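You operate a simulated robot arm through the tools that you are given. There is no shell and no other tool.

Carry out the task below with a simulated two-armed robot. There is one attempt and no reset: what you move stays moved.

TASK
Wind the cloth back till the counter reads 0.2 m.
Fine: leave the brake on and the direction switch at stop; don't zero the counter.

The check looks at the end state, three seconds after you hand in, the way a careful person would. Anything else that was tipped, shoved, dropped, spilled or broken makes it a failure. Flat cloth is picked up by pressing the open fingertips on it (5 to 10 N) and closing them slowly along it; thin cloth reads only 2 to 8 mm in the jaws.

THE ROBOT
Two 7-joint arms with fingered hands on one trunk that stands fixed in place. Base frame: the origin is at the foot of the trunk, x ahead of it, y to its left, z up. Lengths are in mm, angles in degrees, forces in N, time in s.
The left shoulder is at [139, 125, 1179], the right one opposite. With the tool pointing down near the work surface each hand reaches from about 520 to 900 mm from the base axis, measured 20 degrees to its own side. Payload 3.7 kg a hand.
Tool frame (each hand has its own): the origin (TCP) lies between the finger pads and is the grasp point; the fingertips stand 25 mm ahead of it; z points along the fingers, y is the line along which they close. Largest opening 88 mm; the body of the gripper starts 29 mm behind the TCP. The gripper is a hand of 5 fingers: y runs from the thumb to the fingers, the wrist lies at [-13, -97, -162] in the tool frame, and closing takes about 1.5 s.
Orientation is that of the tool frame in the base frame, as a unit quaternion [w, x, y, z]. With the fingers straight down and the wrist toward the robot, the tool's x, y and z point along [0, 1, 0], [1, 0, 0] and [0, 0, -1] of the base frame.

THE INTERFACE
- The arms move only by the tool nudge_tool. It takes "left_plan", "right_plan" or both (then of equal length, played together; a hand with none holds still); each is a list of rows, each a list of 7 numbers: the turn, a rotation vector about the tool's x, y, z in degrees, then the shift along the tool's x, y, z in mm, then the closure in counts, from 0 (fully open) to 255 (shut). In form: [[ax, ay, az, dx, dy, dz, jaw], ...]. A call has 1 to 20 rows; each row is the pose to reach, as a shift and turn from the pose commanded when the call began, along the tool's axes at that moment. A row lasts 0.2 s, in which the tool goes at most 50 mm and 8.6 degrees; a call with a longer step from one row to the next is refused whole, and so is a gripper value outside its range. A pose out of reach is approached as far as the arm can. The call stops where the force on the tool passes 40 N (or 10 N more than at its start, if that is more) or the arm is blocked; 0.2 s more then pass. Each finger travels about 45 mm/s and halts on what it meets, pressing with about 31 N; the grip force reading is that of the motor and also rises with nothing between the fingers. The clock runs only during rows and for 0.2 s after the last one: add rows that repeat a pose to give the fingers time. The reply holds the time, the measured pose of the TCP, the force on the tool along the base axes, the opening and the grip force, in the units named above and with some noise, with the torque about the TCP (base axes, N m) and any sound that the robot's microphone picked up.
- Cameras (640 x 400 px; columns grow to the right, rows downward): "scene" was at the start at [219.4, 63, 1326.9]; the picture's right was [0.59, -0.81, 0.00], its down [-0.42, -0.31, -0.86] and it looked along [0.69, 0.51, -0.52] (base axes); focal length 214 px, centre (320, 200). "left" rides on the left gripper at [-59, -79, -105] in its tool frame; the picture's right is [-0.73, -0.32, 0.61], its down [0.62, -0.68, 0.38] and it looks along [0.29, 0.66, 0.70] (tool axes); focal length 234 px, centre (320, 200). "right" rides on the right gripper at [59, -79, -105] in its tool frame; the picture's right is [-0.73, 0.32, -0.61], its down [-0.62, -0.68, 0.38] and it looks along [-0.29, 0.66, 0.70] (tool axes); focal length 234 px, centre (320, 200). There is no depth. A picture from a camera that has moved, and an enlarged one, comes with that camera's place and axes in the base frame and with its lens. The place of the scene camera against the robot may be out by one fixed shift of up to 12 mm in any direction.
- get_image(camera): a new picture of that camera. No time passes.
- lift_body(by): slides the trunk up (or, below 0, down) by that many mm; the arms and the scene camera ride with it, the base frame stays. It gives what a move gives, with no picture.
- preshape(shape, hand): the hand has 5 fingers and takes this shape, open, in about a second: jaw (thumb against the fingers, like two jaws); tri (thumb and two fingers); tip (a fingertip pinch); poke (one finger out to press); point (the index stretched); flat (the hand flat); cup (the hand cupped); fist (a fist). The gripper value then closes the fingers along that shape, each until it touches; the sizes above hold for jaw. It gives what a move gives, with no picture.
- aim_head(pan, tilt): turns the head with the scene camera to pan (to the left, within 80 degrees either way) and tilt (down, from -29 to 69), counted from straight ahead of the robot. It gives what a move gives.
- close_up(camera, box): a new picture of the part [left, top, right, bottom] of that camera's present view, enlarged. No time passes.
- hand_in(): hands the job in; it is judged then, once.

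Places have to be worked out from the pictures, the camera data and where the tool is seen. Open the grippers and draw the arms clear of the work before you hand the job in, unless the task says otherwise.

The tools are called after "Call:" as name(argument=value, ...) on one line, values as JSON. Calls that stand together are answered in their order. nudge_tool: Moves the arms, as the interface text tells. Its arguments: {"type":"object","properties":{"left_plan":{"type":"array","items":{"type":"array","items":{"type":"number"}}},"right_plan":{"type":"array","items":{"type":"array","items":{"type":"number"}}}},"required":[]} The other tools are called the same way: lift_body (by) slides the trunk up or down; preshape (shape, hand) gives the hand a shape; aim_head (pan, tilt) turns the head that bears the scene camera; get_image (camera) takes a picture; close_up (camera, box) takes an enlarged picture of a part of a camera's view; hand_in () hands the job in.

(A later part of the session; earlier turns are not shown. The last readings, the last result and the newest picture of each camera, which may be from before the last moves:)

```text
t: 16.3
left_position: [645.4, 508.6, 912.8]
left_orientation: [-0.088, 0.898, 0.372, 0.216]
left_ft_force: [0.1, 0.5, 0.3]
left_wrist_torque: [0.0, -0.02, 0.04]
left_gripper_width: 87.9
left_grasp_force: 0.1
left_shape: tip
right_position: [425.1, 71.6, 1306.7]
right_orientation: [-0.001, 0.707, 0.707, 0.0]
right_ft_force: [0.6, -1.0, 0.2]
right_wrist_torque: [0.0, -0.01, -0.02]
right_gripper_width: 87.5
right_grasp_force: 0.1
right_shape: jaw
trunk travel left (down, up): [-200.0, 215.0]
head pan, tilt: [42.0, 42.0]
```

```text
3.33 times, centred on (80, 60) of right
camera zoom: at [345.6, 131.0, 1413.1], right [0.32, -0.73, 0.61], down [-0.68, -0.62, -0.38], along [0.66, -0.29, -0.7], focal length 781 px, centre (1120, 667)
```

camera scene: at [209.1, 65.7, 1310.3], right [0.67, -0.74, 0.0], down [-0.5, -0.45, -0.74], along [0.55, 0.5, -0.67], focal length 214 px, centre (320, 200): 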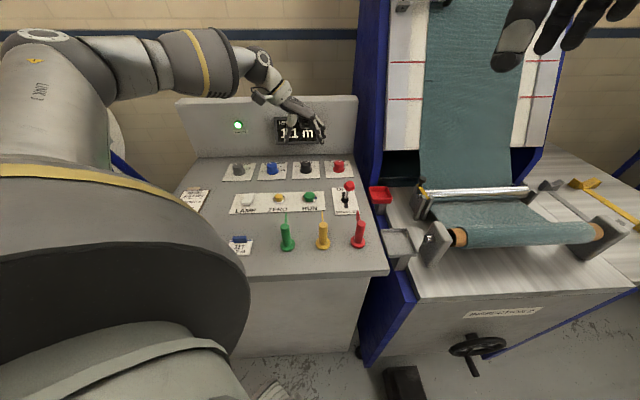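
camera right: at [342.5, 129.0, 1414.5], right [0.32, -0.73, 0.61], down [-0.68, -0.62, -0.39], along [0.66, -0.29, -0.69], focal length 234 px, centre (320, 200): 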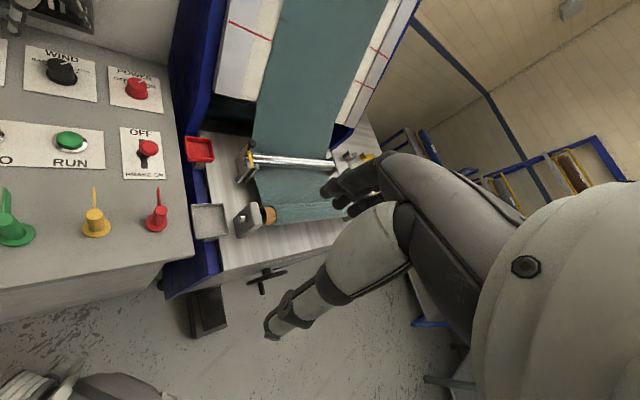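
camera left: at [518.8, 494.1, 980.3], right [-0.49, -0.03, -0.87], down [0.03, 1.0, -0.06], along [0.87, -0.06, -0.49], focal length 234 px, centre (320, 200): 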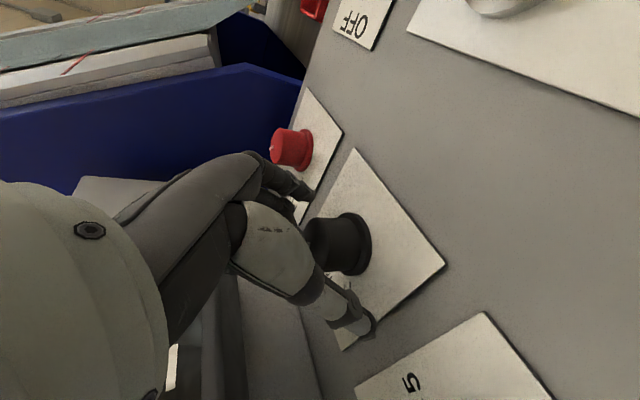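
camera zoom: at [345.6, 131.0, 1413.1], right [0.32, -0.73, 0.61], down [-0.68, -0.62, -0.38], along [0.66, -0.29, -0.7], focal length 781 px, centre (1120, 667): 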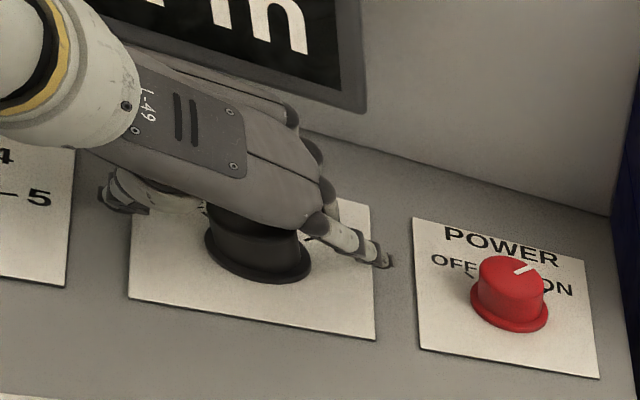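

The fingers straddle the knob with no contact. I'll close them on it.

Call:
nudge_tool(left_plan=[[0, 0, 0, 0, 0, 0, 80], [0, 0, 0, 0, 0, 0, 140], [0, 0, 0, 0, 0, 0, 200], [0, 0, 0, 0, 0, 0, 230], [0, 0, 0, 0, 0, 0, 230], [0, 0, 0, 0, 0, 0, 230], [0, 0, 0, 0, 0, 0, 230]])

Call:
close_up(camera="scene", box=[270, 100, 370, 190])

Call:
get_image(camera="left")

Call:
close_up(camera="right", box=[0, 0, 160, 120])

```text
t: 17.9
left_position: [644.6, 509.7, 914.1]
left_orientation: [-0.089, 0.899, 0.371, 0.215]
left_ft_force: [1.4, 5.7, -0.6]
left_wrist_torque: [0.03, -0.04, 0.03]
left_gripper_width: 25.8
left_grasp_force: 31.5
left_shape: tip
right_position: [425.7, 73.4, 1307.3]
right_orientation: [0.0, 0.707, 0.708, -0.001]
right_ft_force: [0.7, 0.3, 0.0]
right_wrist_torque: [-0.02, 0.01, 0.01]
right_gripper_width: 87.3
right_grasp_force: 0.1
right_shape: jaw
trunk travel left (down, up): [-200.0, 215.0]
head pan, tilt: [42.0, 42.0]
```

```text
4.44 times, centred on (320, 145) of scene
camera zoom: at [209.3, 66.4, 1310.2], right [0.67, -0.74, 0.0], down [-0.5, -0.45, -0.74], along [0.55, 0.5, -0.67], focal length 953 px, centre (320, 444)
```

zoom: 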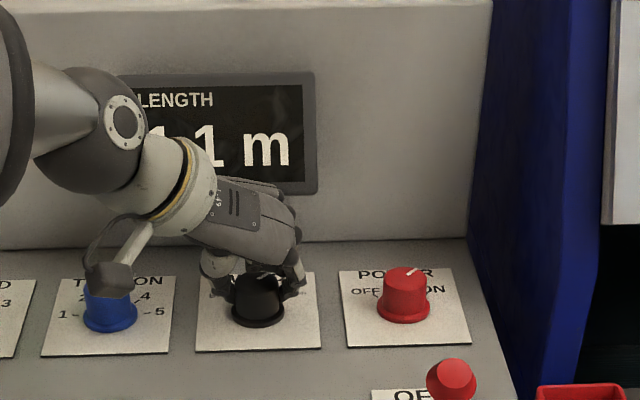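

```text
taken
camera left: at [518.8, 495.1, 979.9], right [-0.49, -0.03, -0.87], down [0.03, 1.0, -0.06], along [0.87, -0.06, -0.49], focal length 234 px, centre (320, 200)
```

left: 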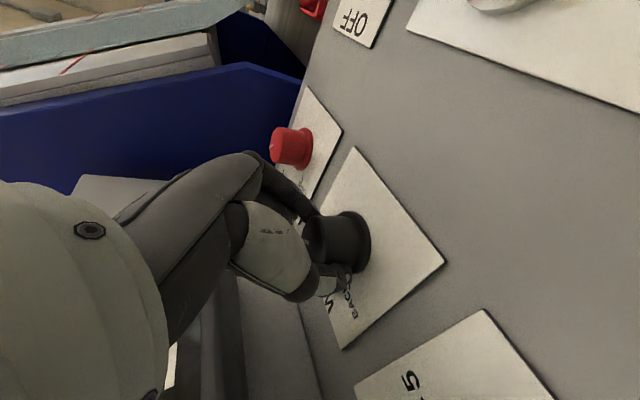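

```text
3.33 times, centred on (80, 60) of right
camera zoom: at [346.0, 131.8, 1412.9], right [0.32, -0.73, 0.61], down [-0.68, -0.62, -0.38], along [0.66, -0.29, -0.7], focal length 781 px, centre (1120, 667)
```

zoom: 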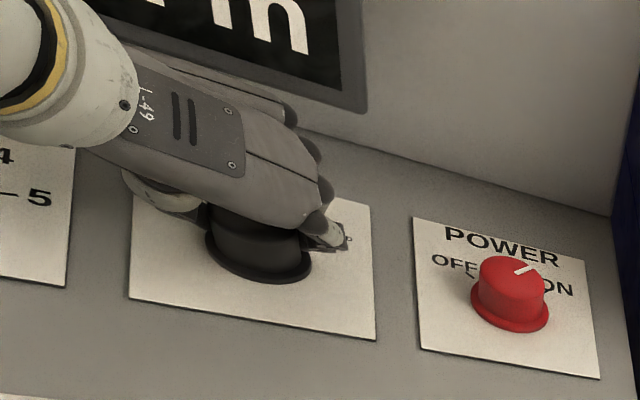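

The jaws read 26 mm on a knob of about 34 mm, so the tips grip behind its axis. I'll open, shift 8 mm toward the robot and close again.

Call:
nudge_tool(left_plan=[[0, 0, 0, 0, 0, 0, 60], [0, 0, 0, 0, 0, 0, 60], [0, 0, 0, -3.6, 0, -1.8, 60], [0, 0, 0, -7.1, 0, -3.6, 60], [0, 0, 0, -7.1, 0, -3.6, 120], [0, 0, 0, -7.1, 0, -3.6, 180], [0, 0, 0, -7.1, 0, -3.6, 230], [0, 0, 0, -7.1, 0, -3.6, 230], [0, 0, 0, -7.1, 0, -3.6, 230]])

Call:
get_image(camera="left")

```text
t: 19.9
left_position: [639.4, 501.7, 913.9]
left_orientation: [-0.09, 0.898, 0.372, 0.216]
left_ft_force: [-3.1, -2.4, 0.0]
left_wrist_torque: [-0.03, 0.09, 0.0]
left_gripper_width: 27.0
left_grasp_force: 30.6
left_shape: tip
right_position: [425.5, 72.0, 1307.6]
right_orientation: [0.0, 0.707, 0.707, -0.001]
right_ft_force: [0.1, 0.0, -0.2]
right_wrist_torque: [-0.03, 0.0, 0.0]
right_gripper_width: 87.6
right_grasp_force: 0.0
right_shape: jaw
trunk travel left (down, up): [-200.0, 215.0]
head pan, tilt: [42.0, 42.0]
```

```text
taken
camera left: at [512.3, 488.4, 980.3], right [-0.49, -0.03, -0.87], down [0.03, 1.0, -0.06], along [0.87, -0.06, -0.49], focal length 234 px, centre (320, 200)
```

left: 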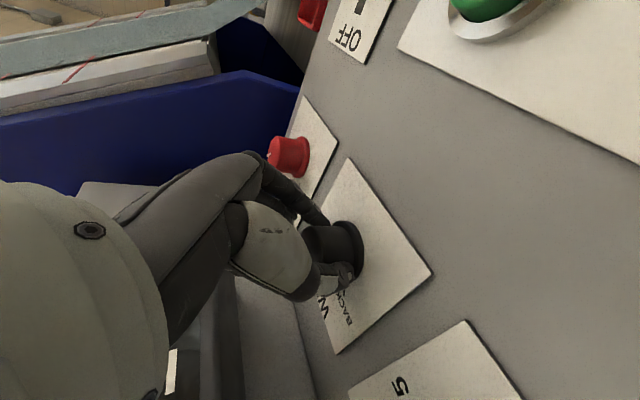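

The grip is now near the knob's widest part. I'll turn it counter-clockwise about the knob axis, 25° first, and check.

Call:
nudge_tool(left_plan=[[2.84, 0, -5.57, 0, 1, 0, 230], [5.68, 0, -11.1, 0.2, 2, 0.1, 230], [8.5, 0, -16.7, 0.4, 2.9, 0.2, 230], [11.35, 0, -22.3, 0.7, 3.8, 0.4, 230], [11.35, 0, -22.3, 0.7, 3.8, 0.4, 230]])

Call:
get_image(camera="left")

Call:
close_up(camera="scene", box=[270, 100, 370, 190])

Call:
close_up(camera="right", box=[0, 0, 160, 120])

```text
t: 21.1
left_position: [641.9, 500.5, 913.4]
left_orientation: [-0.134, 0.797, 0.557, 0.191]
left_ft_force: [-1.5, -2.0, 0.7]
left_wrist_torque: [-0.03, 0.02, -0.01]
left_gripper_width: 27.5
left_grasp_force: 31.0
left_shape: tip
right_position: [425.3, 71.7, 1306.6]
right_orientation: [0.0, 0.707, 0.707, -0.001]
right_ft_force: [-0.2, -0.2, 0.5]
right_wrist_torque: [0.02, -0.03, 0.04]
right_gripper_width: 87.4
right_grasp_force: 0.0
right_shape: jaw
trunk travel left (down, up): [-200.0, 215.0]
head pan, tilt: [42.0, 42.0]
```

```text
taken
camera left: at [534.1, 433.6, 980.1], right [-0.43, -0.24, -0.87], down [-0.39, 0.92, -0.06], along [0.81, 0.32, -0.49], focal length 234 px, centre (320, 200)
```

left: 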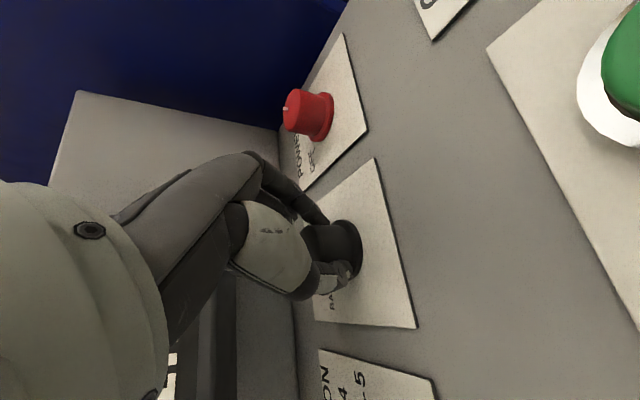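

```text
4.44 times, centred on (320, 145) of scene
camera zoom: at [208.8, 65.5, 1310.4], right [0.67, -0.74, 0.0], down [-0.5, -0.45, -0.74], along [0.55, 0.5, -0.67], focal length 953 px, centre (320, 444)
```

zoom: 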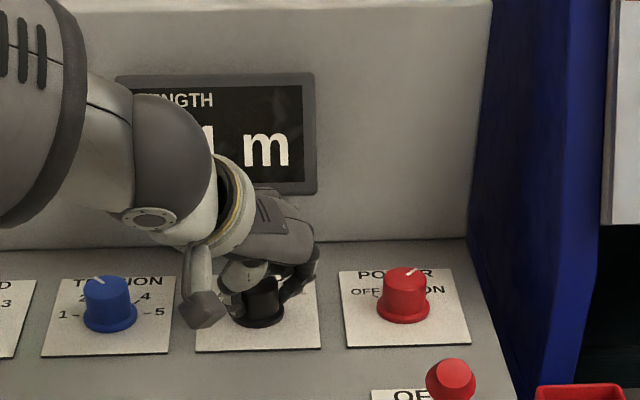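

```text
3.33 times, centred on (80, 60) of right
camera zoom: at [345.4, 130.9, 1413.1], right [0.32, -0.73, 0.61], down [-0.68, -0.62, -0.38], along [0.66, -0.29, -0.7], focal length 781 px, centre (1120, 667)
```

zoom: 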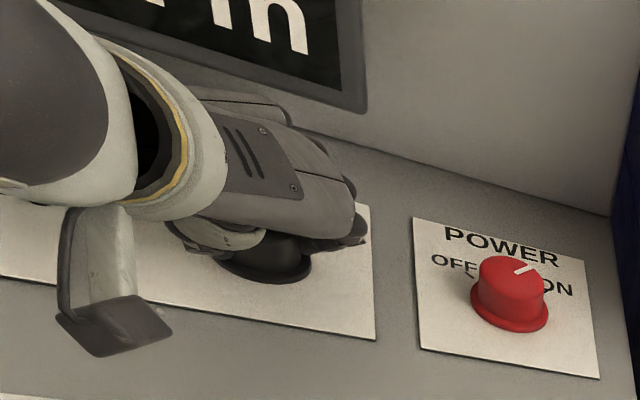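

The forces stay low, so I'll continue another 25° with the same motion.

Call:
nudge_tool(left_plan=[[2.84, 0, -5.57, 0, 1, 0, 230], [5.68, 0, -11.1, 0.2, 2, 0.1, 230], [8.5, 0, -16.7, 0.4, 2.9, 0.2, 230], [11.35, 0, -22.3, 0.7, 3.8, 0.4, 230], [11.35, 0, -22.3, 0.7, 3.8, 0.4, 230]])

Call:
get_image(camera="left")

Call:
close_up(camera="scene", box=[270, 100, 370, 190])

Call:
close_up(camera="right", box=[0, 0, 160, 120])

```text
t: 22.3
left_position: [646.3, 500.8, 915.0]
left_orientation: [-0.172, 0.656, 0.718, 0.158]
left_ft_force: [1.3, -5.0, -1.5]
left_wrist_torque: [-0.12, -0.03, -0.04]
left_gripper_width: 27.6
left_grasp_force: 31.8
left_shape: tip
right_position: [426.2, 71.8, 1308.3]
right_orientation: [-0.001, 0.707, 0.707, -0.001]
right_ft_force: [-0.4, 0.1, -0.3]
right_wrist_torque: [0.03, 0.02, -0.02]
right_gripper_width: 88.0
right_grasp_force: 0.1
right_shape: jaw
trunk travel left (down, up): [-200.0, 215.0]
head pan, tilt: [42.0, 42.0]
```

```text
taken
camera left: at [577.4, 393.7, 980.5], right [-0.29, -0.4, -0.87], down [-0.74, 0.67, -0.06], along [0.6, 0.63, -0.49], focal length 234 px, centre (320, 200)
```

left: 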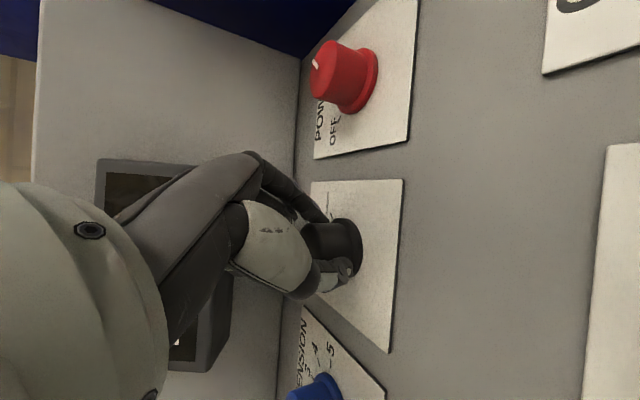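

```text
4.44 times, centred on (320, 145) of scene
camera zoom: at [209.3, 65.2, 1310.3], right [0.67, -0.74, 0.0], down [-0.5, -0.45, -0.74], along [0.55, 0.5, -0.67], focal length 953 px, centre (320, 444)
```

zoom: 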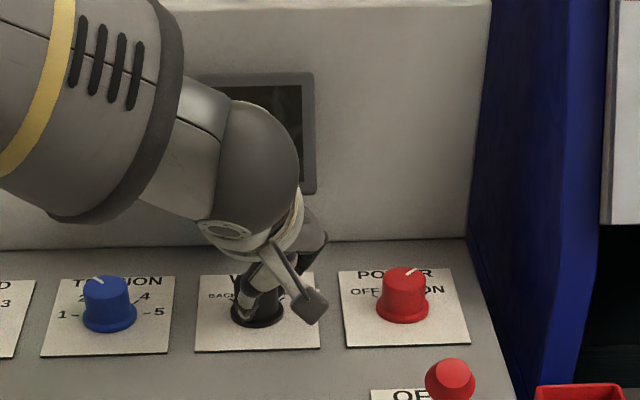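

```text
3.33 times, centred on (80, 60) of right
camera zoom: at [345.9, 130.5, 1413.1], right [0.32, -0.73, 0.61], down [-0.68, -0.62, -0.38], along [0.66, -0.29, -0.7], focal length 781 px, centre (1120, 667)
```

zoom: 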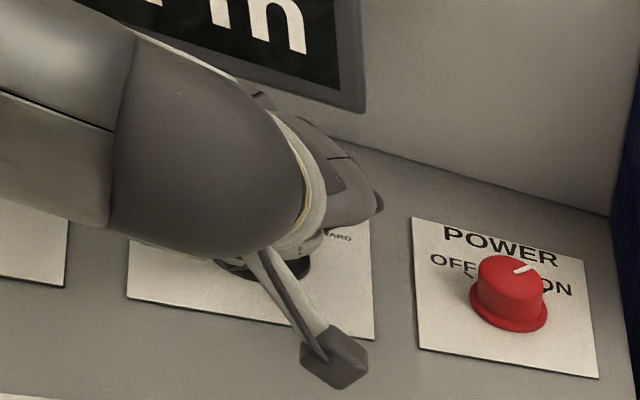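

No panel contact so far. I'll go on in small steps past STOP toward BACK, watching the forces.

Call:
nudge_tool(left_plan=[[2.84, 0, -5.57, 0, 1, 0, 230], [5.68, 0, -11.1, 0.2, 2, 0.1, 230], [8.5, 0, -16.7, 0.4, 2.9, 0.2, 230], [8.5, 0, -16.7, 0.4, 2.9, 0.2, 230]])

Call:
get_image(camera="left")

Call:
close_up(camera="scene", box=[270, 100, 370, 190])

Call:
close_up(camera="right", box=[0, 0, 160, 120])

```text
t: 23.3
left_position: [649.4, 500.9, 915.0]
left_orientation: [-0.195, 0.531, 0.814, 0.128]
left_ft_force: [3.8, -4.8, -0.3]
left_wrist_torque: [-0.09, -0.07, -0.05]
left_gripper_width: 28.8
left_grasp_force: 30.8
left_shape: tip
right_position: [426.0, 71.6, 1308.1]
right_orientation: [-0.001, 0.707, 0.707, -0.001]
right_ft_force: [-0.7, -0.1, -0.4]
right_wrist_torque: [0.01, 0.05, -0.02]
right_gripper_width: 87.6
right_grasp_force: 0.0
right_shape: jaw
trunk travel left (down, up): [-200.0, 215.0]
head pan, tilt: [42.0, 42.0]
```

```text
taken
camera left: at [618.2, 377.6, 980.7], right [-0.14, -0.47, -0.87], down [-0.92, 0.39, -0.06], along [0.37, 0.79, -0.49], focal length 234 px, centre (320, 200)
```

left: 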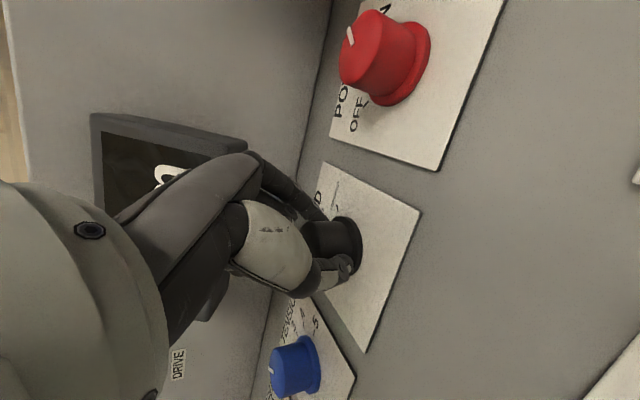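

```text
4.44 times, centred on (320, 145) of scene
camera zoom: at [209.6, 65.1, 1310.3], right [0.67, -0.74, 0.0], down [-0.5, -0.45, -0.74], along [0.55, 0.5, -0.67], focal length 953 px, centre (320, 444)
```

zoom: 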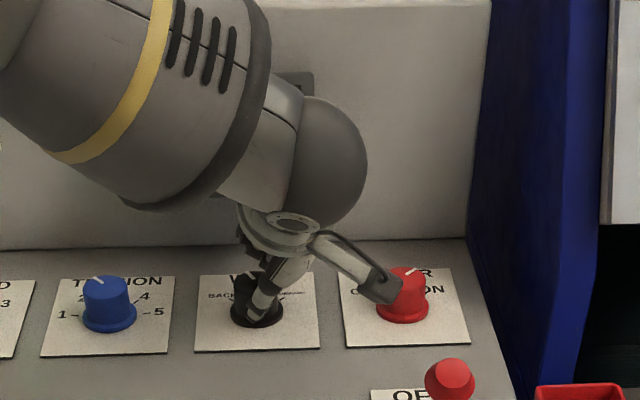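

```text
3.33 times, centred on (80, 60) of right
camera zoom: at [346.3, 130.4, 1413.0], right [0.32, -0.73, 0.61], down [-0.68, -0.62, -0.38], along [0.66, -0.29, -0.7], focal length 781 px, centre (1120, 667)
```

zoom: 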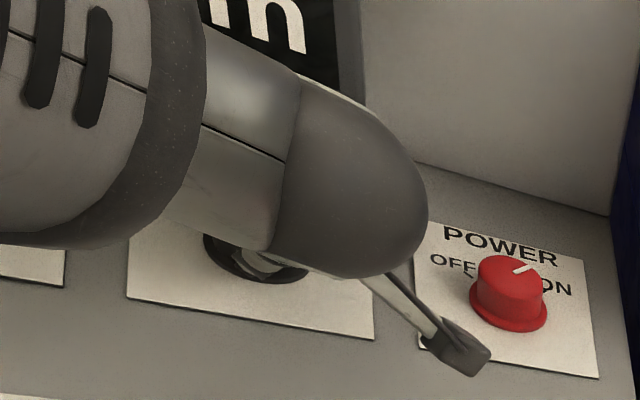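

Only a small side load shows. I'll continue about 31° more, for a total near 100°, which should reach BACK.

Call:
nudge_tool(left_plan=[[2.84, 0, -5.57, 0, 1.2, 0, 230], [5.68, 0, -11.1, 0.2, 2.5, 0.1, 230], [8.5, 0, -16.7, 0.4, 3.8, 0.2, 230], [11.35, 0, -22.3, 0.7, 5, 0.4, 230], [14, 0, -27.5, 1, 6, 0.6, 230], [14, 0, -27.5, 1, 6, 0.6, 230]])

Call:
get_image(camera="left")

Call:
get_image(camera="scene")

Call:
get_image(camera="right")

```text
t: 24.7
left_position: [655.7, 502.7, 912.9]
left_orientation: [-0.222, 0.296, 0.927, 0.071]
left_ft_force: [12.4, -7.7, -2.3]
left_wrist_torque: [0.04, -0.43, -0.37]
left_gripper_width: 29.9
left_grasp_force: 31.0
left_shape: tip
right_position: [428.0, 72.1, 1306.0]
right_orientation: [-0.001, 0.707, 0.707, -0.001]
right_ft_force: [-0.8, -0.1, 0.2]
right_wrist_torque: [0.0, -0.01, 0.0]
right_gripper_width: 87.5
right_grasp_force: 0.0
right_shape: jaw
trunk travel left (down, up): [-200.0, 215.0]
head pan, tilt: [42.0, 42.0]
```

```text
taken
camera left: at [691.7, 381.5, 980.4], right [0.12, -0.48, -0.87], down [-0.99, -0.13, -0.06], along [-0.09, 0.87, -0.49], focal length 234 px, centre (320, 200)
```

left: 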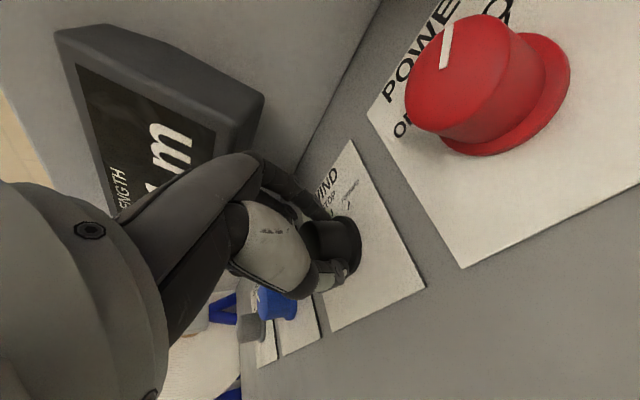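

```text
taken
camera scene: at [210.8, 65.0, 1310.0], right [0.67, -0.74, 0.0], down [-0.5, -0.45, -0.74], along [0.55, 0.5, -0.67], focal length 214 px, centre (320, 200)
```

scene: 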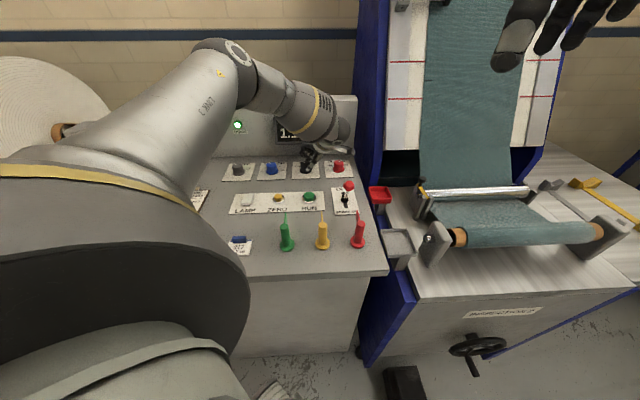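

```text
taken
camera right: at [347.6, 130.3, 1412.6], right [0.32, -0.73, 0.61], down [-0.68, -0.62, -0.38], along [0.66, -0.29, -0.7], focal length 234 px, centre (320, 200)
```

right: 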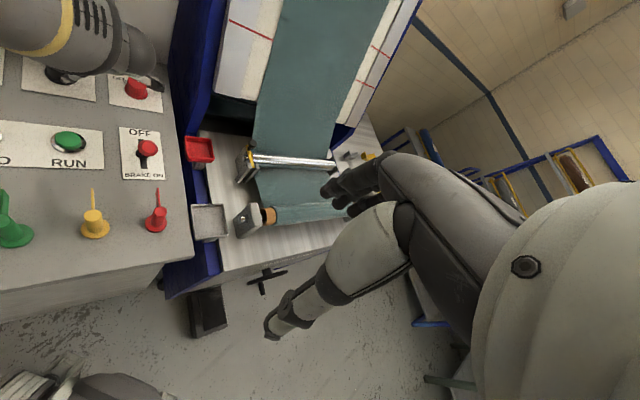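

The twist resistance rose at the end, suggesting the knob is at its BACK stop. I'll open slightly, lift straight up and look at the pointer.

Call:
nudge_tool(left_plan=[[0, 0, 0, 0, 0, 0, 140], [0, 0, 0, 0, 0, 0, 110], [0, 0, 0, 0, 0, 0, 110], [0, 0, 0, 9, 0, -18, 110], [0, 0, 0, 18, 0, -36, 110], [0, 0, 0, 28, 0, -54, 110], [0, 0, 0, 10, -30, -60, 110], [0, 0, 0, 0, -60, -70, 110], [0, 0, 0, 0, -60, -70, 110]])

Call:
get_image(camera="left")

Call:
close_up(camera="scene", box=[270, 100, 370, 190])

Call:
close_up(camera="right", box=[0, 0, 160, 120])

```text
t: 26.7
left_position: [645.9, 435.9, 978.8]
left_orientation: [-0.223, 0.295, 0.927, 0.071]
left_ft_force: [0.6, -0.3, -0.1]
left_wrist_torque: [0.0, 0.0, 0.0]
left_gripper_width: 49.6
left_grasp_force: 0.3
left_shape: tip
right_position: [425.7, 72.4, 1307.6]
right_orientation: [0.0, 0.707, 0.707, 0.0]
right_ft_force: [0.8, 0.0, -0.1]
right_wrist_torque: [0.02, 0.02, 0.0]
right_gripper_width: 87.7
right_grasp_force: 0.1
right_shape: jaw
trunk travel left (down, up): [-200.0, 215.0]
head pan, tilt: [42.0, 42.0]
```

```text
taken
camera left: at [682.1, 315.3, 1044.5], right [0.12, -0.48, -0.87], down [-0.99, -0.13, -0.06], along [-0.09, 0.87, -0.49], focal length 234 px, centre (320, 200)
```

left: 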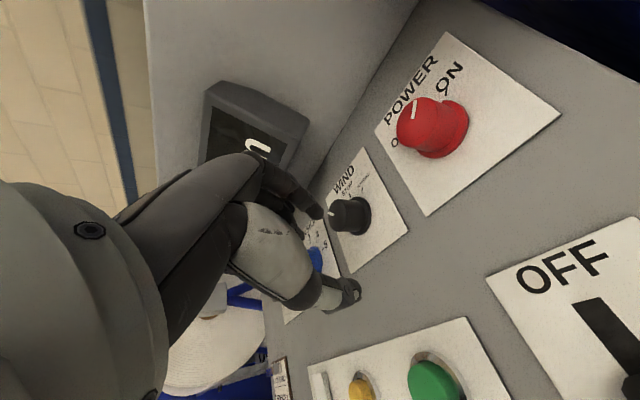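

```text
4.44 times, centred on (320, 145) of scene
camera zoom: at [209.4, 65.8, 1310.2], right [0.67, -0.74, 0.0], down [-0.5, -0.45, -0.74], along [0.55, 0.5, -0.67], focal length 953 px, centre (320, 444)
```

zoom: 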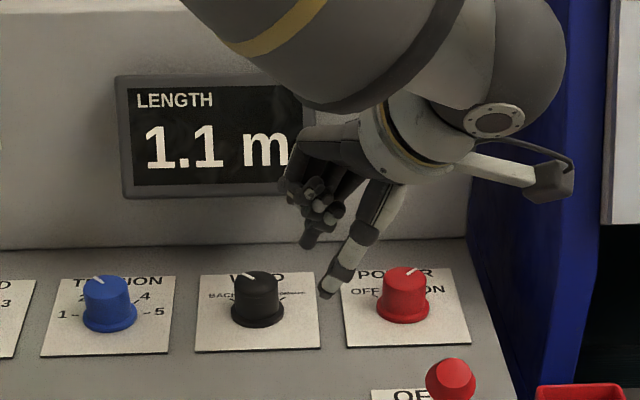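

```text
3.33 times, centred on (80, 60) of right
camera zoom: at [346.1, 131.2, 1412.8], right [0.32, -0.73, 0.61], down [-0.68, -0.62, -0.38], along [0.66, -0.29, -0.7], focal length 781 px, centre (1120, 667)
```

zoom: 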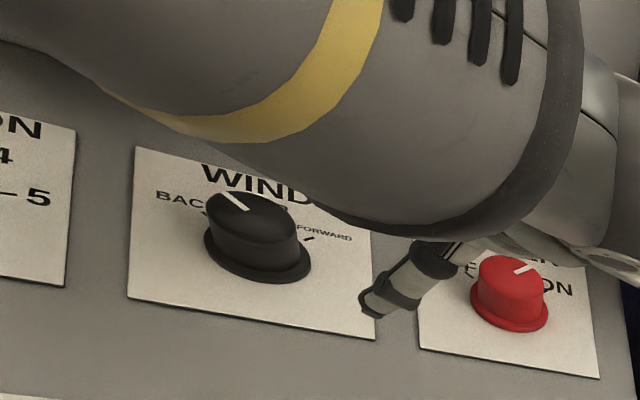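

The pointer now aims at BACK. Next I'll swing the left hand back and away to the left, clear of the brake lever, so the right hand can take the lever.

Call:
nudge_tool(left_plan=[[0, 0, 0, 18, 0, -36, 110], [-3.7, 0, 7.3, 36, 0, -72, 110], [-7.4, 0, 14.6, 50, -6, -68, 110], [-11.1, 0, 21.9, 64, -12, -63, 110], [-14.8, 0, 29.2, 78, -19, -58, 110], [-18.5, 0, 36.5, 92, -26, -53, 110], [-22.3, 0, 43.7, 106, -33, -48, 110], [-26, 0, 51, 120, -40, -43, 110], [-29.7, 0, 58.3, 134, -47, -38, 110], [-33.4, 0, 65.6, 148, -54, -33, 110], [-37.1, 0, 72.9, 162, -60, -28, 110], [-40.8, 0, 80.2, 175, -64, -23, 110], [-40.8, 0, 80.2, 184, -67, -19, 110], [-40.8, 0, 80.2, 184, -67, -19, 110]])

Call:
get_image(camera="scene")

Call:
get_image(camera="left")

Call:
close_up(camera="right", box=[0, 0, 220, 180])

```text
t: 29.7
left_position: [479.9, 472.4, 1077.1]
left_orientation: [-0.107, 0.864, 0.446, 0.208]
left_ft_force: [0.7, 0.7, -0.1]
left_wrist_torque: [0.04, 0.01, 0.02]
left_gripper_width: 49.5
left_grasp_force: 0.2
left_shape: tip
right_position: [425.3, 73.2, 1307.8]
right_orientation: [-0.001, 0.707, 0.708, -0.001]
right_ft_force: [0.3, 0.0, 0.6]
right_wrist_torque: [0.01, -0.02, -0.04]
right_gripper_width: 87.9
right_grasp_force: 0.1
right_shape: jaw
trunk travel left (down, up): [-200.0, 215.0]
head pan, tilt: [42.0, 42.0]
```

```text
taken
camera scene: at [209.1, 66.1, 1310.3], right [0.67, -0.74, 0.0], down [-0.5, -0.45, -0.74], along [0.55, 0.5, -0.67], focal length 214 px, centre (320, 200)
```

scene: 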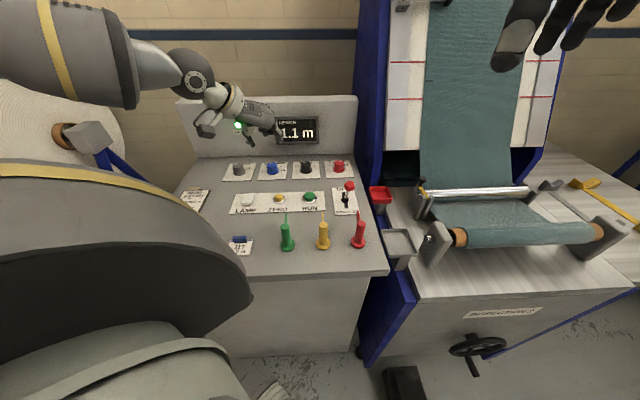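

```text
taken
camera left: at [357.7, 437.6, 1143.3], right [-0.48, -0.12, -0.87], down [-0.13, 0.99, -0.06], along [0.87, 0.09, -0.49], focal length 234 px, centre (320, 200)
```

left: 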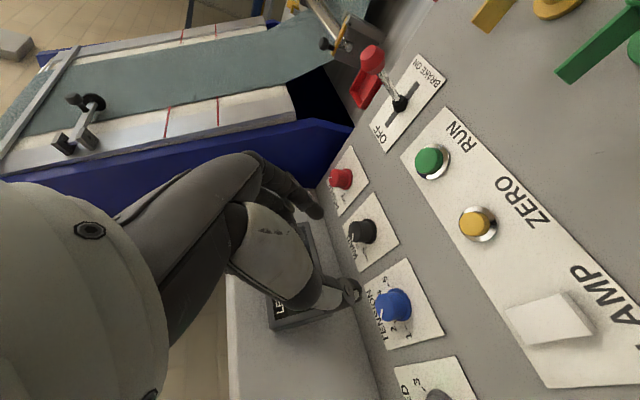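

```text
2.22 times, centred on (110, 90) of right
camera zoom: at [345.7, 131.5, 1412.9], right [0.32, -0.73, 0.61], down [-0.68, -0.62, -0.38], along [0.66, -0.29, -0.7], focal length 520 px, centre (787, 444)
```

zoom: 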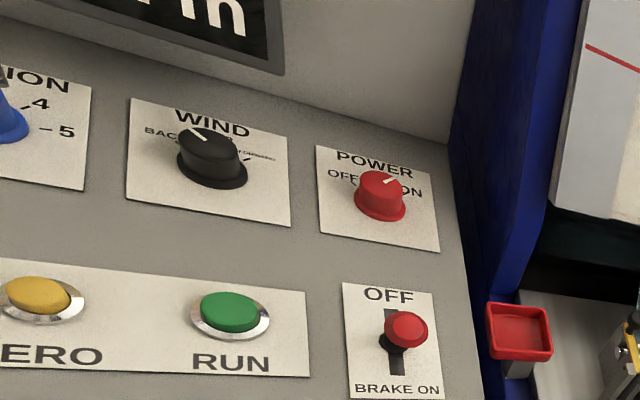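

Wind is confirmed at BACK. I'll shape the right hand for a tip pinch and bring it above the brake ball, with its grip axis along the lever's travel.

Call:
preshape(hand="right", shape="tip")

Call:
nudge_tool(right_plan=[[0, 0, -5, 24, 18, 15, 0], [0, 0, -10, 48, 36, 40, 0], [0, 0, -15, 72, 54, 68, 0], [0, 0, -20, 96, 72, 96, 0], [0, 0, -25, 120, 90, 124, 0], [0, 0, -30, 145, 108, 152, 0], [0, 0, -35, 170, 126, 180, 0], [0, 0, -40, 195, 145, 205, 0], [0, 0, -45, 218, 162, 228, 0], [0, 0, -45, 218, 162, 228, 0]])

Call:
get_image(camera="right")

Call:
get_image(camera="scene")

Call:
get_image(camera="left")

```text
t: 30.6
left_position: [480.9, 471.6, 1077.1]
left_orientation: [-0.107, 0.864, 0.447, 0.207]
left_ft_force: [-0.5, 0.0, 0.6]
left_wrist_torque: [0.05, 0.02, -0.02]
left_gripper_width: 49.9
left_grasp_force: 0.0
left_shape: tip
right_position: [425.5, 72.0, 1308.6]
right_orientation: [-0.001, 0.707, 0.707, -0.001]
right_ft_force: [0.3, -0.2, -0.2]
right_wrist_torque: [0.02, 0.02, 0.02]
right_gripper_width: 87.9
right_grasp_force: 0.0
right_shape: tip
trunk travel left (down, up): [-200.0, 215.0]
head pan, tilt: [42.0, 42.0]
```

```text
t: 32.8
left_position: [479.5, 472.0, 1077.7]
left_orientation: [-0.107, 0.864, 0.447, 0.208]
left_ft_force: [0.1, -0.7, 0.2]
left_wrist_torque: [0.04, 0.0, -0.03]
left_gripper_width: 49.9
left_grasp_force: 0.0
left_shape: tip
right_position: [586.8, 290.2, 1081.0]
right_orientation: [0.0, 0.382, 0.924, 0.0]
right_ft_force: [-0.7, -0.7, 0.4]
right_wrist_torque: [0.02, -0.02, 0.0]
right_gripper_width: 87.6
right_grasp_force: 0.1
right_shape: tip
trunk travel left (down, up): [-200.0, 215.0]
head pan, tilt: [42.0, 42.0]
```

```text
taken
camera right: at [488.7, 275.5, 1186.0], right [0.74, -0.28, 0.61], down [-0.04, -0.92, -0.38], along [0.67, 0.26, -0.7], focal length 234 px, centre (320, 200)
```

right: 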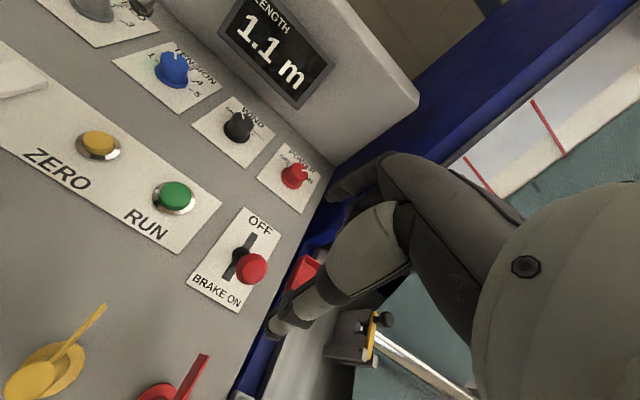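

```text
taken
camera scene: at [208.6, 65.4, 1310.5], right [0.67, -0.74, 0.0], down [-0.5, -0.45, -0.74], along [0.55, 0.5, -0.67], focal length 214 px, centre (320, 200)
```

scene: 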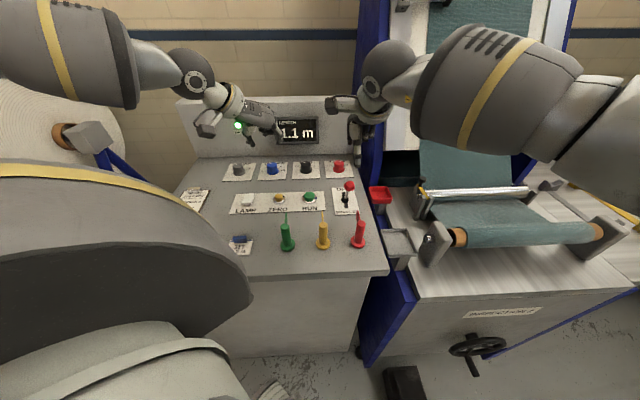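

```text
taken
camera left: at [357.4, 437.0, 1143.9], right [-0.48, -0.12, -0.87], down [-0.13, 0.99, -0.06], along [0.87, 0.09, -0.49], focal length 234 px, centre (320, 200)
```

left: 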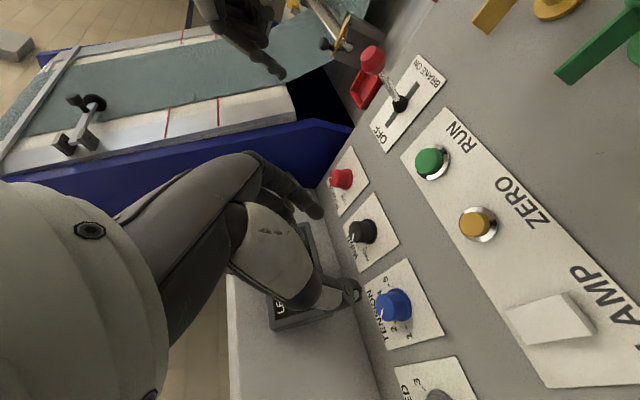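

The ball appears exactly where predicted under the right TCP, and the right camera reads the display well. I'll lower the right hand around the ball and close on it.

Call:
nudge_tool(right_plan=[[0, 0, 0, 0, 0, 30, 0], [0, 0, 0, 0, 0, 60, 0], [0, 0, 0, 0, 0, 85, 0], [0, 0, 0, 0, 0, 100, 0], [0, 0, 0, 0, 0, 108, 0], [0, 0, 0, 0, 0, 108, 0]])

Call:
get_image(camera="right")

Call:
close_up(camera="left", box=[260, 0, 460, 160])

```text
t: 34.2
left_position: [480.0, 472.3, 1076.7]
left_orientation: [-0.108, 0.864, 0.447, 0.207]
left_ft_force: [0.9, -0.1, 0.4]
left_wrist_torque: [0.0, -0.04, -0.02]
left_gripper_width: 49.5
left_grasp_force: 0.1
left_shape: tip
right_position: [586.8, 290.1, 972.1]
right_orientation: [0.001, 0.383, 0.924, 0.0]
right_ft_force: [1.4, 0.9, 5.0]
right_wrist_torque: [0.0, 0.0, 0.01]
right_gripper_width: 87.9
right_grasp_force: 0.0
right_shape: tip
trunk travel left (down, up): [-200.0, 215.0]
head pan, tilt: [42.0, 42.0]
```

```text
taken
camera right: at [488.9, 276.0, 1079.2], right [0.74, -0.29, 0.61], down [-0.04, -0.92, -0.38], along [0.67, 0.26, -0.7], focal length 234 px, centre (320, 200)
```

right: 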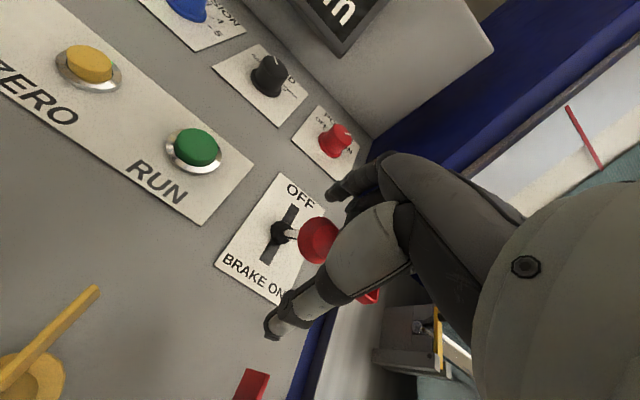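

```text
2.50 times, centred on (360, 80) of left
camera zoom: at [357.6, 437.1, 1143.9], right [-0.48, -0.12, -0.87], down [-0.13, 0.99, -0.06], along [0.87, 0.09, -0.49], focal length 585 px, centre (220, 500)
```

zoom: 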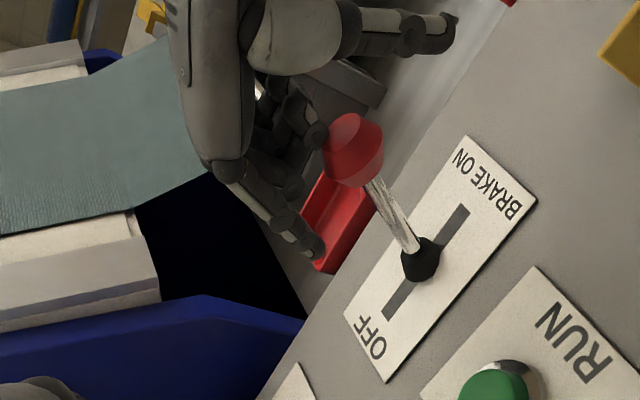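

The ball lies between thumb and index with a light 5 N touch from above. I'll raise the right hand a little and cage the ball loosely, and meanwhile give the left hand the poke shape.

Call:
nudge_tool(right_plan=[[0, 0, 0, 0, 0, -6, 0], [0, 0, 0, 0, 0, -6, 60], [0, 0, 0, 0, 0, -6, 110], [0, 0, 0, 0, 0, -6, 125], [0, 0, 0, 0, 0, -6, 125]], left_plan=[[0, -8, 0, 0, 0, 0, 0], [0, -16, 0, 0, 0, 0, 0], [0, -24, 0, 0, 0, 0, 0], [0, -27, 0, 0, 0, 0, 0], [0, -27, 0, 0, 0, 0, 0]])

Call:
preshape(hand="left", shape="poke")

Call:
get_image(camera="left")

Call:
close_up(camera="scene", box=[180, 60, 400, 220])

Call:
get_image(camera="right")

```text
t: 35.4
left_position: [479.8, 471.5, 1076.8]
left_orientation: [0.0, 0.889, 0.458, 0.0]
left_ft_force: [0.3, 0.3, 0.2]
left_wrist_torque: [0.0, -0.01, 0.02]
left_gripper_width: 87.4
left_grasp_force: 0.2
left_shape: tip
right_position: [587.6, 289.3, 977.8]
right_orientation: [-0.001, 0.382, 0.924, -0.001]
right_ft_force: [-0.3, -1.3, -0.2]
right_wrist_torque: [-0.01, -0.03, -0.02]
right_gripper_width: 45.4
right_grasp_force: 0.0
right_shape: tip
trunk travel left (down, up): [-200.0, 215.0]
head pan, tilt: [42.0, 42.0]
```

```text
t: 36.3
left_position: [479.1, 472.6, 1076.0]
left_orientation: [0.0, 0.888, 0.46, 0.0]
left_ft_force: [1.2, -0.2, -0.3]
left_wrist_torque: [0.02, 0.01, -0.01]
left_gripper_width: 0.0
left_grasp_force: 0.0
left_shape: poke
right_position: [586.6, 291.0, 979.1]
right_orientation: [0.0, 0.383, 0.924, 0.0]
right_ft_force: [0.4, -0.5, 0.6]
right_wrist_torque: [0.02, 0.01, 0.01]
right_gripper_width: 45.4
right_grasp_force: 0.0
right_shape: tip
trunk travel left (down, up): [-200.0, 215.0]
head pan, tilt: [42.0, 42.0]
```

```text
taken
camera left: at [381.4, 470.6, 1181.7], right [-0.68, -0.41, -0.61], down [-0.2, 0.9, -0.38], along [0.7, -0.14, -0.7], focal length 234 px, centre (320, 200)
```

left: 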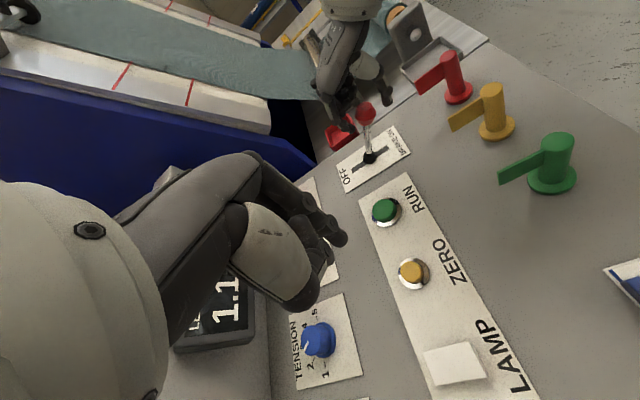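

```text
2.50 times, centred on (290, 140) of scene
camera zoom: at [209.1, 65.6, 1310.3], right [0.67, -0.74, 0.0], down [-0.5, -0.45, -0.74], along [0.55, 0.5, -0.67], focal length 536 px, centre (395, 350)
```

zoom: 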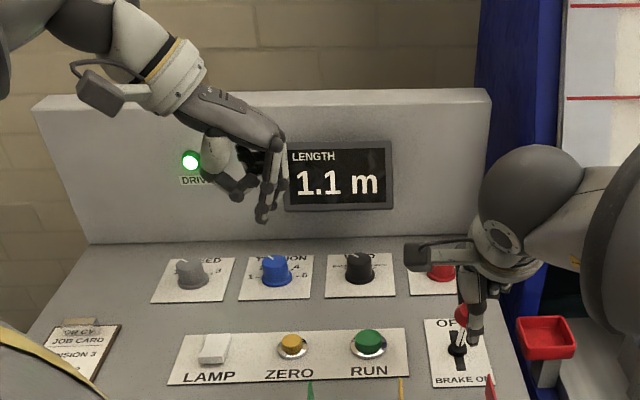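

```text
taken
camera right: at [488.7, 276.1, 1084.0], right [0.74, -0.29, 0.61], down [-0.04, -0.92, -0.38], along [0.67, 0.26, -0.7], focal length 234 px, centre (320, 200)
```

right: 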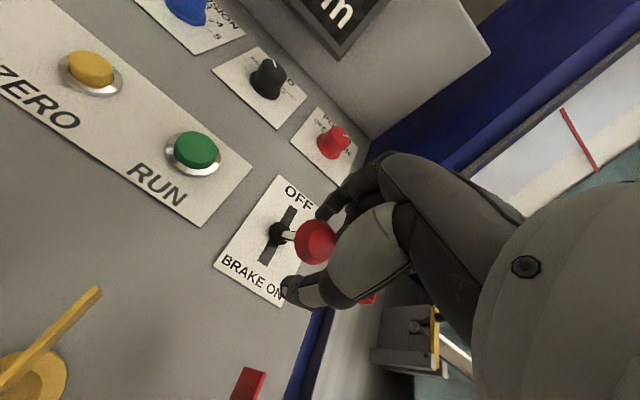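

The poke fingertip lies on the TCP axis, 25 mm ahead. To keep the hands apart I'll turn the right hand 25° about the ball, and bring the left fingertip to hover 25 mm over RUN.

Call:
nudge_tool(right_plan=[[0, 0, -8, 0, 0, 0, 125], [0, 0, -16, 0, 0, 0, 125], [0, 0, -25, 0, 0, 0, 125]])

```text
refused: row 3 steps farther than a row can; nothing moved
```

The last step was a bit too large. I'll repeat it with four rows and add the left-hand approach.

Call:
nudge_tool(right_plan=[[0, 0, -7, 0, 0, 0, 125], [0, 0, -14, 0, 0, 0, 125], [0, 0, -20, 0, 0, 0, 125], [0, 0, -25, 0, 0, 0, 125], [0, 0, -25, 0, 0, 0, 125], [0, 0, -25, 0, 0, 0, 125], [0, 0, -25, 0, 0, 0, 125]], left_plan=[[0, 0, 0, -5, 25, 15, 0], [0, 0, 0, -10, 50, 35, 0], [0, 0, 0, -15, 72, 60, 0], [0, 0, 0, -19, 88, 90, 0], [0, 0, 0, -21, 98, 115, 0], [0, 0, 0, -21, 98, 134, 0], [0, 0, 0, -21, 98, 134, 0]])

Call:
get_image(camera="left")

Call:
close_up(camera="scene", box=[220, 80, 400, 220])

Call:
get_image(camera="right")

```text
t: 37.9
left_position: [546.3, 398.5, 942.9]
left_orientation: [0.001, 0.888, 0.459, 0.0]
left_ft_force: [-0.1, 0.3, 0.3]
left_wrist_torque: [0.0, -0.01, 0.03]
left_gripper_width: 0.1
left_grasp_force: 0.1
left_shape: poke
right_position: [587.9, 290.6, 977.2]
right_orientation: [0.0, 0.195, 0.981, 0.0]
right_ft_force: [0.0, 0.3, -0.5]
right_wrist_torque: [0.0, -0.01, 0.0]
right_gripper_width: 45.2
right_grasp_force: 0.1
right_shape: tip
trunk travel left (down, up): [-200.0, 215.0]
head pan, tilt: [42.0, 42.0]
```

```text
taken
camera left: at [448.2, 397.2, 1047.8], right [-0.68, -0.41, -0.61], down [-0.2, 0.9, -0.38], along [0.7, -0.14, -0.7], focal length 234 px, centre (320, 200)
```

left: 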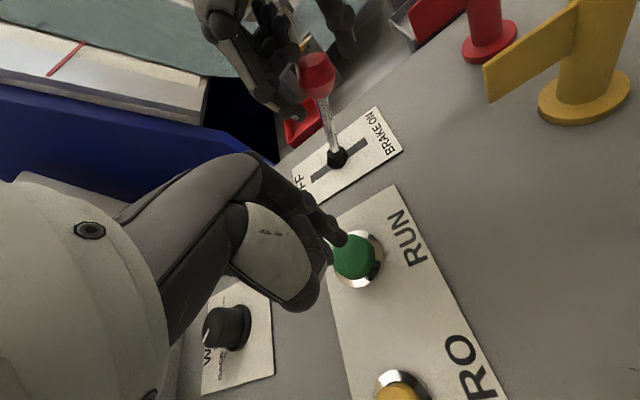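

```text
2.86 times, centred on (310, 150) of scene
camera zoom: at [209.0, 65.6, 1310.4], right [0.67, -0.74, 0.0], down [-0.5, -0.45, -0.74], along [0.55, 0.5, -0.67], focal length 613 px, centre (349, 343)
```

zoom: 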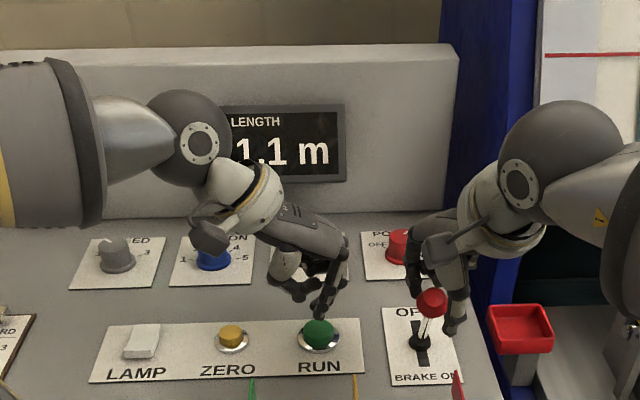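

```text
taken
camera right: at [501.8, 239.9, 1083.3], right [0.79, 0.02, 0.61], down [0.32, -0.87, -0.38], along [0.52, 0.5, -0.7], focal length 234 px, centre (320, 200)
```

right: 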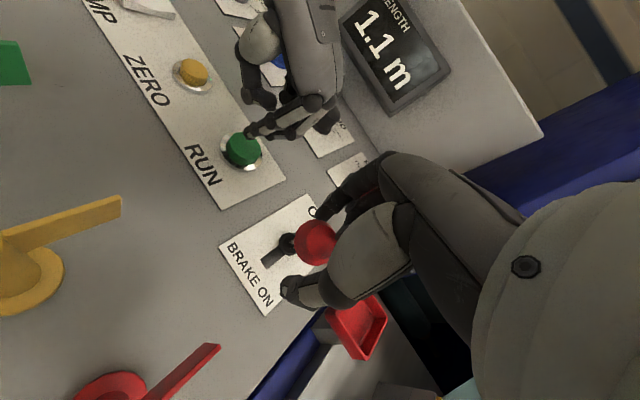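

The poke finger is centred over RUN and both displays are readable. Now I'll push the brake lever toward OFF with the right hand along its arc.

Call:
nudge_tool(right_plan=[[0, 0, 0, -4.2, 9.1, -2, 125], [0, 0, 0, -8.5, 18.1, -4, 125], [0, 0, 0, -12.7, 27.2, -6, 125], [0, 0, 0, -16.9, 36.2, -7, 125], [0, 0, 0, -21.2, 45.3, -8, 125], [0, 0, 0, -25.4, 54.4, -7, 125], [0, 0, 0, -29.6, 63.4, -6, 125], [0, 0, 0, -33.8, 72.5, -4, 125], [0, 0, 0, -33.8, 72.5, -4, 125]])

Call:
get_image(camera="left")

Call:
close_up(camera="scene", box=[220, 80, 400, 220])

Call:
get_image(camera="right")

```text
t: 39.9
left_position: [545.5, 398.6, 942.7]
left_orientation: [0.0, 0.888, 0.459, -0.001]
left_ft_force: [0.0, 1.2, -0.5]
left_wrist_torque: [-0.02, -0.03, 0.02]
left_gripper_width: 0.2
left_grasp_force: 0.1
left_shape: poke
right_position: [587.4, 290.5, 977.4]
right_orientation: [0.0, 0.195, 0.981, 0.0]
right_ft_force: [-0.2, 0.2, -1.7]
right_wrist_torque: [0.01, 0.01, 0.01]
right_gripper_width: 45.0
right_grasp_force: 0.1
right_shape: tip
right hand out of reach, approached as far as the arm can: row 1, 2, 3, 4, 5, 6, 7, 8, 9
trunk travel left (down, up): [-200.0, 215.0]
head pan, tilt: [42.0, 42.0]
```

```text
taken
camera left: at [448.1, 397.3, 1047.9], right [-0.68, -0.41, -0.61], down [-0.2, 0.9, -0.38], along [0.7, -0.14, -0.7], focal length 234 px, centre (320, 200)
```

left: 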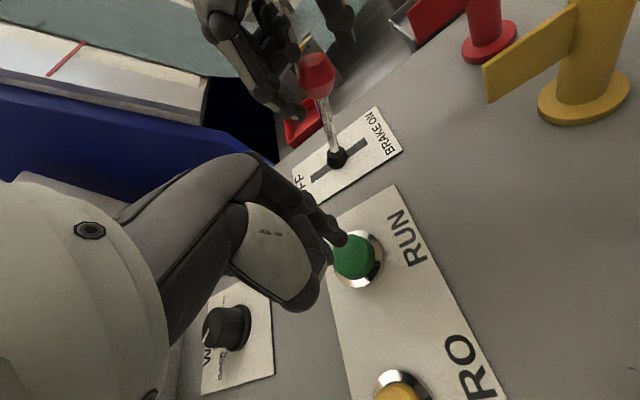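

```text
2.86 times, centred on (310, 150) of scene
camera zoom: at [209.1, 65.6, 1310.3], right [0.67, -0.74, 0.0], down [-0.5, -0.45, -0.74], along [0.55, 0.5, -0.67], focal length 613 px, centre (349, 343)
```

zoom: 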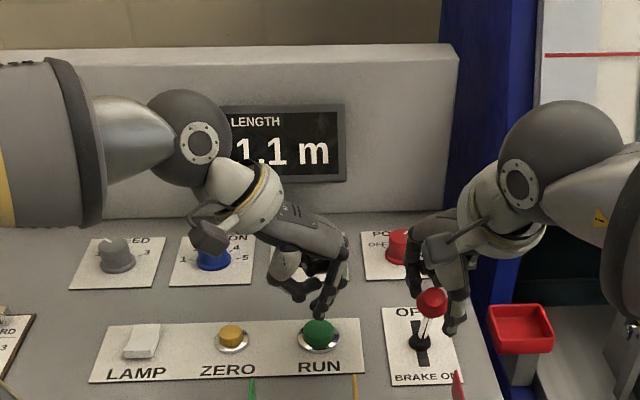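

```text
taken
camera right: at [501.8, 240.0, 1083.3], right [0.79, 0.02, 0.61], down [0.31, -0.87, -0.38], along [0.52, 0.5, -0.7], focal length 234 px, centre (320, 200)
```

right: 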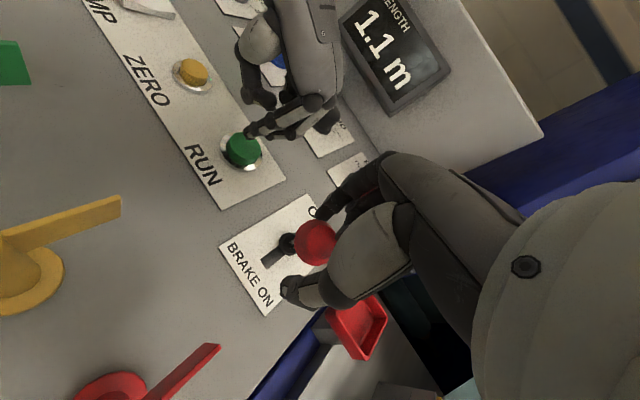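

The right wrist ran out of reach at that angle and nothing moved. I'll turn it back in line with the lever; leaning the hand to the right should keep clear of the left hand instead.

Call:
nudge_tool(right_plan=[[0, 0, 8, 0, 0, 0, 125], [0, 0, 16, 0, 0, 0, 125], [0, 0, 22.5, 0, 0, 0, 125], [0, 0, 22.5, 0, 0, 0, 125]])

```text
t: 40.9
left_position: [546.8, 398.6, 942.9]
left_orientation: [0.0, 0.888, 0.46, 0.0]
left_ft_force: [0.3, 0.3, 0.2]
left_wrist_torque: [-0.01, -0.02, -0.01]
left_gripper_width: 0.1
left_grasp_force: 0.2
left_shape: poke
right_position: [589.0, 289.4, 978.1]
right_orientation: [0.0, 0.363, 0.932, 0.0]
right_ft_force: [-0.1, -1.0, -0.3]
right_wrist_torque: [0.01, 0.02, 0.0]
right_gripper_width: 45.3
right_grasp_force: 0.0
right_shape: tip
trunk travel left (down, up): [-200.0, 215.0]
head pan, tilt: [42.0, 42.0]
```

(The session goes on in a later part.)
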